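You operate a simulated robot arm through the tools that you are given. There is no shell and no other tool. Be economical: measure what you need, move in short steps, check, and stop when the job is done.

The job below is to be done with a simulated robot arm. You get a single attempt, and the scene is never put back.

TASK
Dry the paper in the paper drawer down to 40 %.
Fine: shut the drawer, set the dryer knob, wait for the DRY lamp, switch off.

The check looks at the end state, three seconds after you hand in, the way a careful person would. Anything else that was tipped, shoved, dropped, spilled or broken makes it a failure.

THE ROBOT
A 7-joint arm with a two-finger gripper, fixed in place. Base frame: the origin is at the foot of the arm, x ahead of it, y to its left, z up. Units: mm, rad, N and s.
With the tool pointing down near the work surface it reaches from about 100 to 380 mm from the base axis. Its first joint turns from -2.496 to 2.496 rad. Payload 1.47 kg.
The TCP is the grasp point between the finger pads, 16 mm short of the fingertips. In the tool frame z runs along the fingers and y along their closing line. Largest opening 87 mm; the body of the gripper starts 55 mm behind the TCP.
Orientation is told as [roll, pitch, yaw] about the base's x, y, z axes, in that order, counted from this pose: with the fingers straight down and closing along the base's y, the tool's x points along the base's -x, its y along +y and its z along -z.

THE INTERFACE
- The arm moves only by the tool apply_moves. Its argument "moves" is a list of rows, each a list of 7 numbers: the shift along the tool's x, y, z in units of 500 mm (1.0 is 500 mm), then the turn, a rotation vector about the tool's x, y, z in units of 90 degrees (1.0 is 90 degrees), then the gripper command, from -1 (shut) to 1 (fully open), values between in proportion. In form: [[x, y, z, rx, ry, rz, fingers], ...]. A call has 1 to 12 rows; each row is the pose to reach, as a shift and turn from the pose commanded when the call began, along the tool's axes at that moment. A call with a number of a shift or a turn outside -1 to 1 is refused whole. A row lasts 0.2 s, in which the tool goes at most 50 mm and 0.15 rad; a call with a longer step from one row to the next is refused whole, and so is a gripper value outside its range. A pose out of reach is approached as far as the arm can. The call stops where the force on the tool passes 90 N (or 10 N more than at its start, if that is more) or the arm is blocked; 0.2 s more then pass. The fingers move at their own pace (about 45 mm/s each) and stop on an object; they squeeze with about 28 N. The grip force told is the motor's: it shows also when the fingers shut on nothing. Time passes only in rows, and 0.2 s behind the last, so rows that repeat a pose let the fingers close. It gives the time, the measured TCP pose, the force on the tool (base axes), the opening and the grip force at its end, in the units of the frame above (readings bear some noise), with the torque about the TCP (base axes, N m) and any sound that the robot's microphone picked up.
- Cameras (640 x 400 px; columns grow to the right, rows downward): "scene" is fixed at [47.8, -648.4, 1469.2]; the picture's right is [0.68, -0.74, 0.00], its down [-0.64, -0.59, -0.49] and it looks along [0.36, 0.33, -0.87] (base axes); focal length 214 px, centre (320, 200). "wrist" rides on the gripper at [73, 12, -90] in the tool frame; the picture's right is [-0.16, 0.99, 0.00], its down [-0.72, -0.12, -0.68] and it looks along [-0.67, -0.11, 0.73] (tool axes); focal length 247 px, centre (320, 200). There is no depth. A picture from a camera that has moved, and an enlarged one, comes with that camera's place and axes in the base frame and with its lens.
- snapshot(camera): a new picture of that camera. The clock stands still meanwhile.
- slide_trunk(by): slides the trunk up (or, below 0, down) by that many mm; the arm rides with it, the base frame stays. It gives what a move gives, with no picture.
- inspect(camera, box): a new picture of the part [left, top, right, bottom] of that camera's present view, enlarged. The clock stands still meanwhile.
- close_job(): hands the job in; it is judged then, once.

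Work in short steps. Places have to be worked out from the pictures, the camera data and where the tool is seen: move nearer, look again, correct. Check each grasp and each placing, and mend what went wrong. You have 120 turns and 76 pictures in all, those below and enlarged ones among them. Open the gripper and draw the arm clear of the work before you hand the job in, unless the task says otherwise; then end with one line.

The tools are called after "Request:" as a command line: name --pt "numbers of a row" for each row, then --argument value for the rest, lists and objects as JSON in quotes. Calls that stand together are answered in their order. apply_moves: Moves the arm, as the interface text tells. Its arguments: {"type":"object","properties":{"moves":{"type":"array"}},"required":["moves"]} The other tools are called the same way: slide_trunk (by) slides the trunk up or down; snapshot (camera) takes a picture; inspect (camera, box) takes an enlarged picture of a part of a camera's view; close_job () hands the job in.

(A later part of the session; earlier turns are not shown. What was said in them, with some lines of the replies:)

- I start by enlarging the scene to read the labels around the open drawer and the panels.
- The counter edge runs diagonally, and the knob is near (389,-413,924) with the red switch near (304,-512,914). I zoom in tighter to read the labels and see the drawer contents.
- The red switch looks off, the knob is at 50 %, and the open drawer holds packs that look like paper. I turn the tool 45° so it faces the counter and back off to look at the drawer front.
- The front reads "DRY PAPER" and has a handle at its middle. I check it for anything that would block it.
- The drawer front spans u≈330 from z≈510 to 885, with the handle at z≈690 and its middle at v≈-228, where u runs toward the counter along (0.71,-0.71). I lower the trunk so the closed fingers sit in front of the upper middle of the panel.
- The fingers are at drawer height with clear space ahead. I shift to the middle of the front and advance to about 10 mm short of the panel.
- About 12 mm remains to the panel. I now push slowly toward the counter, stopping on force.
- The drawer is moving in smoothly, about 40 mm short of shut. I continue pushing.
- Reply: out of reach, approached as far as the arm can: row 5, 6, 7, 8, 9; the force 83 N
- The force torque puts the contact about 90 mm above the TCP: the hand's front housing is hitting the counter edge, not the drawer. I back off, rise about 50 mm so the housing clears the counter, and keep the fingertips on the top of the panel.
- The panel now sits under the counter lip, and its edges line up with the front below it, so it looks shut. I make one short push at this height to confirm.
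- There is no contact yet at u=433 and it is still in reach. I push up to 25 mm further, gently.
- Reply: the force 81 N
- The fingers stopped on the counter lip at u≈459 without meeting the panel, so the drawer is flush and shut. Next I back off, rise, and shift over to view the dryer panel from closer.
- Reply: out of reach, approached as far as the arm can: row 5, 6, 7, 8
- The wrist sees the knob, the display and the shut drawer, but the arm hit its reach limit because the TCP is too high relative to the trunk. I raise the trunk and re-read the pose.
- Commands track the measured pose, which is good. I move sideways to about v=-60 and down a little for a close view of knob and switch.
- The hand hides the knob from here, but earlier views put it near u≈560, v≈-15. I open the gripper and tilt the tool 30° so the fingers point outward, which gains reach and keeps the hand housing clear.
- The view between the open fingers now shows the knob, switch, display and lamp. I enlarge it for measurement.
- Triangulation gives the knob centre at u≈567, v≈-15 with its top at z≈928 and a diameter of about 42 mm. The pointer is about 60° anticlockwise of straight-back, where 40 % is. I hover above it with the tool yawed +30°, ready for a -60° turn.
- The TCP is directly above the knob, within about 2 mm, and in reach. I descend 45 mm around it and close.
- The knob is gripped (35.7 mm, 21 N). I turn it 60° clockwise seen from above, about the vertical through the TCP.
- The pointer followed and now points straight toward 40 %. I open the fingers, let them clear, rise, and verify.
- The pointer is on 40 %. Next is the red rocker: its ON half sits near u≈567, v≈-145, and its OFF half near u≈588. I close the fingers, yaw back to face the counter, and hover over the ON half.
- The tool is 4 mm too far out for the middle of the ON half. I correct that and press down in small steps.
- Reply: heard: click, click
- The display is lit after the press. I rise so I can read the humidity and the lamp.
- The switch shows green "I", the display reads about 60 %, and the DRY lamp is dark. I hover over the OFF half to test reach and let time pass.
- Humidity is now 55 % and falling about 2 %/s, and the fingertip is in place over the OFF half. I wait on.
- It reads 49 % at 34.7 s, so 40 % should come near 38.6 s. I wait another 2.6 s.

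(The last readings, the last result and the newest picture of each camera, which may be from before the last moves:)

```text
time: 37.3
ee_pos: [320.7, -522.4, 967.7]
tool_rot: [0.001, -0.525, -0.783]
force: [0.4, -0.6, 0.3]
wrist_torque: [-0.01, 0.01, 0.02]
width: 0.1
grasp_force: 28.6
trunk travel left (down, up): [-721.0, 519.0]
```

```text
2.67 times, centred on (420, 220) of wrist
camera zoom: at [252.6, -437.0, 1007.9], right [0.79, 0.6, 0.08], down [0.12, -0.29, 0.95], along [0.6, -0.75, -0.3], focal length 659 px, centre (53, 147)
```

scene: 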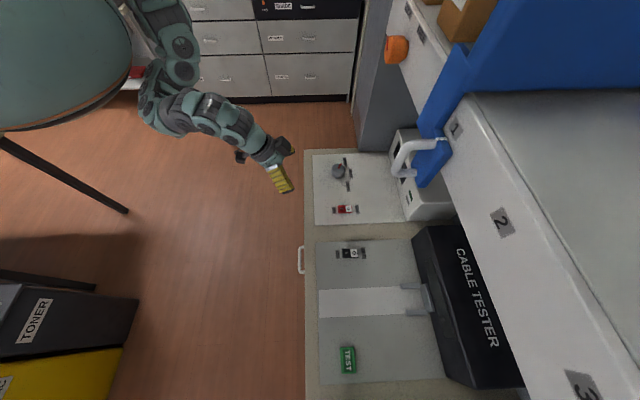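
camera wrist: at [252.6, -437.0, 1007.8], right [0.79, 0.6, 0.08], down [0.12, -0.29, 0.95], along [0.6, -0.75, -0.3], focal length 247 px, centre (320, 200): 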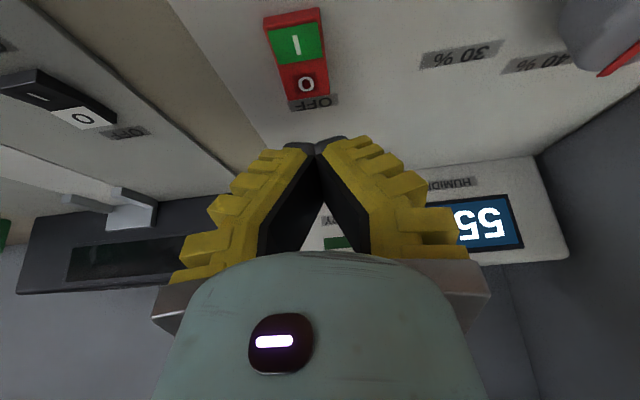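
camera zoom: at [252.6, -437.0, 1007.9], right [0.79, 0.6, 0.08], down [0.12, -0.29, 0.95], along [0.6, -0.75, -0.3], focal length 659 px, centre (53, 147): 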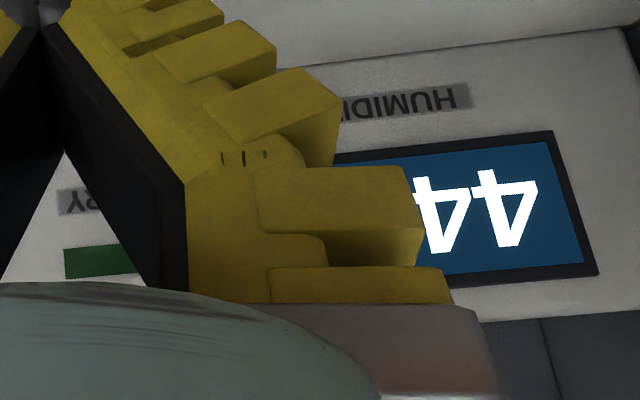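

It reads 44 %. I lower the fingertip to just above the rocker while waiting 1.6 s more.

Request:
apply_moves --pt "0.008 0 0.0139 0 0 0 -1" --pt "0.016 0 0.0277 0 0 0 -1" --pt "0.016 0 0.0277 0 0 0 -1" --pt "0.016 0 0.0277 0 0 0 -1" --pt "0.016 0 0.0277 0 0 0 -1" --pt "0.016 0 0.0277 0 0 0 -1" --pt "0.016 0 0.0277 0 0 0 -1"

Request:
inspect --camera "wrist" --box '[260, 100, 540, 280]'

Request:
inspect --camera "scene" --box '[300, 120, 440, 230]'

```text
time: 38.9
ee_pos: [322.7, -523.0, 951.1]
tool_rot: [0.0, -0.523, -0.784]
force: [0.4, -0.1, -0.6]
wrist_torque: [0.0, -0.02, 0.01]
width: 0.2
grasp_force: 28.3
trunk travel left (down, up): [-721.0, 519.0]
```

```text
2.22 times, centred on (400, 190) of wrist
camera zoom: at [254.1, -437.5, 991.8], right [0.79, 0.6, 0.08], down [0.12, -0.29, 0.95], along [0.6, -0.75, -0.3], focal length 549 px, centre (142, 222)
```

zoom: 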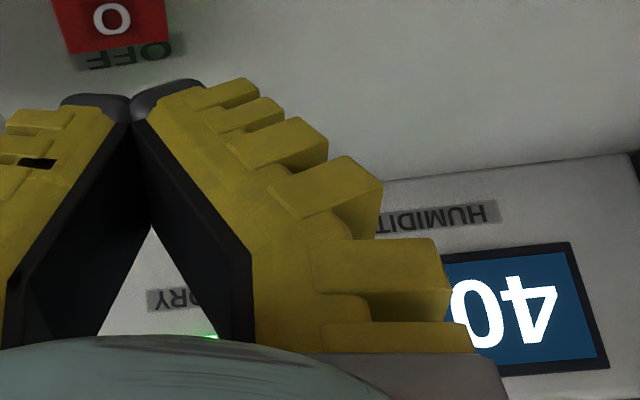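

```text
3.64 times, centred on (370, 175) of scene
camera zoom: at [47.8, -648.4, 1469.2], right [0.68, -0.74, 0.0], down [-0.64, -0.59, -0.49], along [0.36, 0.33, -0.87], focal length 780 px, centre (138, 291)
```

zoom: 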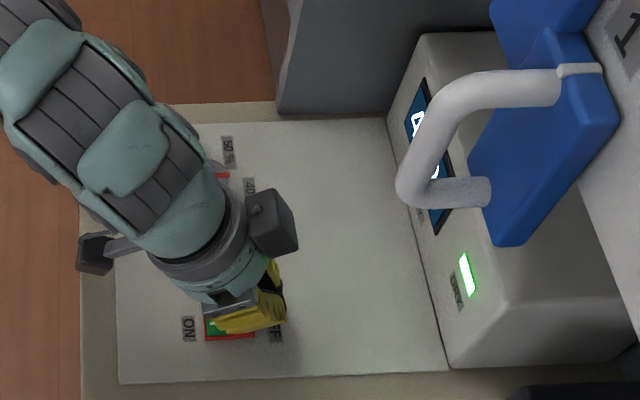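

The DRY lamp is lit and the display reads 40 %. I press the OFF half now.

Request:
apply_moves --pt "0.0164 0 0.0205 0 0 0 -1" --pt "0.0214 0 0.0292 0 0 0 -1" --pt "0.0264 0 0.0378 0 0 0 -1"

Request:
inspect --camera "wrist" --box '[260, 60, 560, 280]'

```text
time: 39.7
ee_pos: [321.1, -522.4, 928.7]
tool_rot: [0.002, -0.523, -0.784]
force: [0.9, 3.2, 6.1]
wrist_torque: [0.08, 0.0, -0.06]
width: 5.9
grasp_force: 28.0
trunk travel left (down, up): [-721.0, 519.0]
heard: click, click
```

```text
1.82 times, centred on (410, 170) of wrist
camera zoom: at [253.0, -436.1, 969.3], right [0.79, 0.6, 0.08], down [0.12, -0.28, 0.95], along [0.6, -0.74, -0.3], focal length 449 px, centre (156, 254)
```

zoom: 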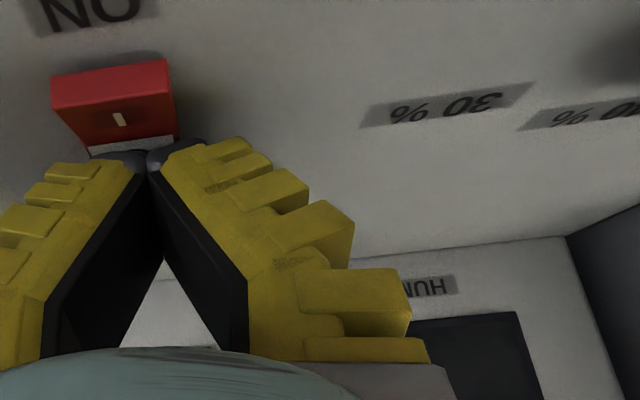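

The rocker is back to OFF and the display is dark. I rise and draw the arm back, opening the gripper.

Request:
apply_moves --pt "-0.025 0 -0.0433 0 0 0 -1" --pt "-0.06 0 -0.104 0 0 0 -1" --pt "-0.02 0 -0.16 0 0 0 0" --pt "0.05 0 -0.2 0 0 0 1" --pt "0.12 0 -0.24 0 0 0 1" --pt "0.19 0 -0.28 0 0 0 1" --pt "0.26 0 -0.32 0 0 0 1"

Request:
snapshot --camera "scene"

Request:
snapshot --camera "wrist"

Request:
inspect --camera "scene" --box '[300, 120, 440, 230]'

```text
time: 41.3
ee_pos: [183.8, -382.2, 1003.6]
tool_rot: [0.001, -0.522, -0.784]
force: [0.2, 0.0, 0.8]
wrist_torque: [0.01, 0.03, 0.05]
width: 87.2
grasp_force: 0.1
trunk travel left (down, up): [-721.0, 519.0]
```

```text
30 pictures are left
```

scene: 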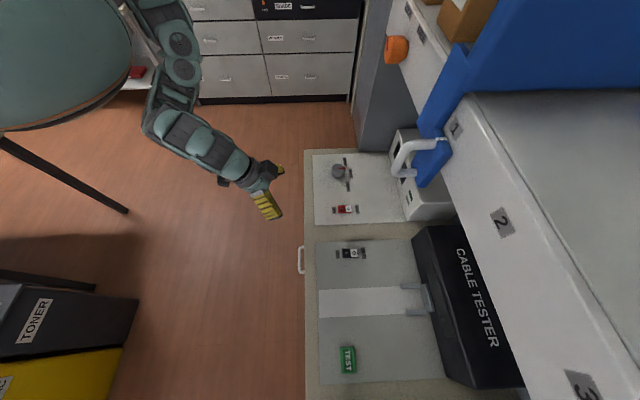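

```text
29 pictures are left
camera wrist: at [116.4, -297.6, 1044.1], right [0.79, 0.6, 0.08], down [0.12, -0.29, 0.95], along [0.6, -0.74, -0.3], focal length 247 px, centre (320, 200)
```

wrist: 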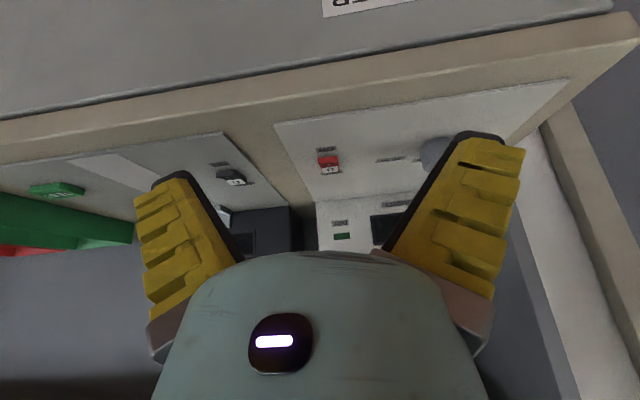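

```text
3.64 times, centred on (370, 175) of scene
camera zoom: at [47.8, -648.4, 1469.2], right [0.68, -0.74, 0.0], down [-0.64, -0.59, -0.49], along [0.36, 0.33, -0.87], focal length 780 px, centre (138, 291)
```

zoom: 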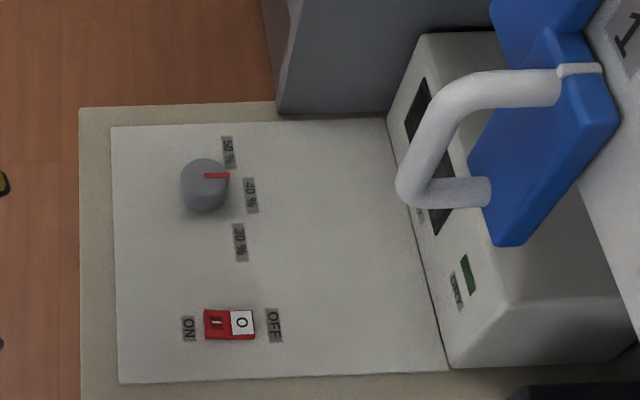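

The knob is on 40 %, the switch is off, the drawer is shut, nothing else was disturbed, and the arm is clear with the gripper open. I hand the job in.

Request:
close_job

```text
The job is handed in.
```

I dried the paper to 40 %: shut the drawer, set the knob to 40 %, switched the dryer off once the DRY lamp lit with 40 % on the display, then handed the job in with the arm clear.
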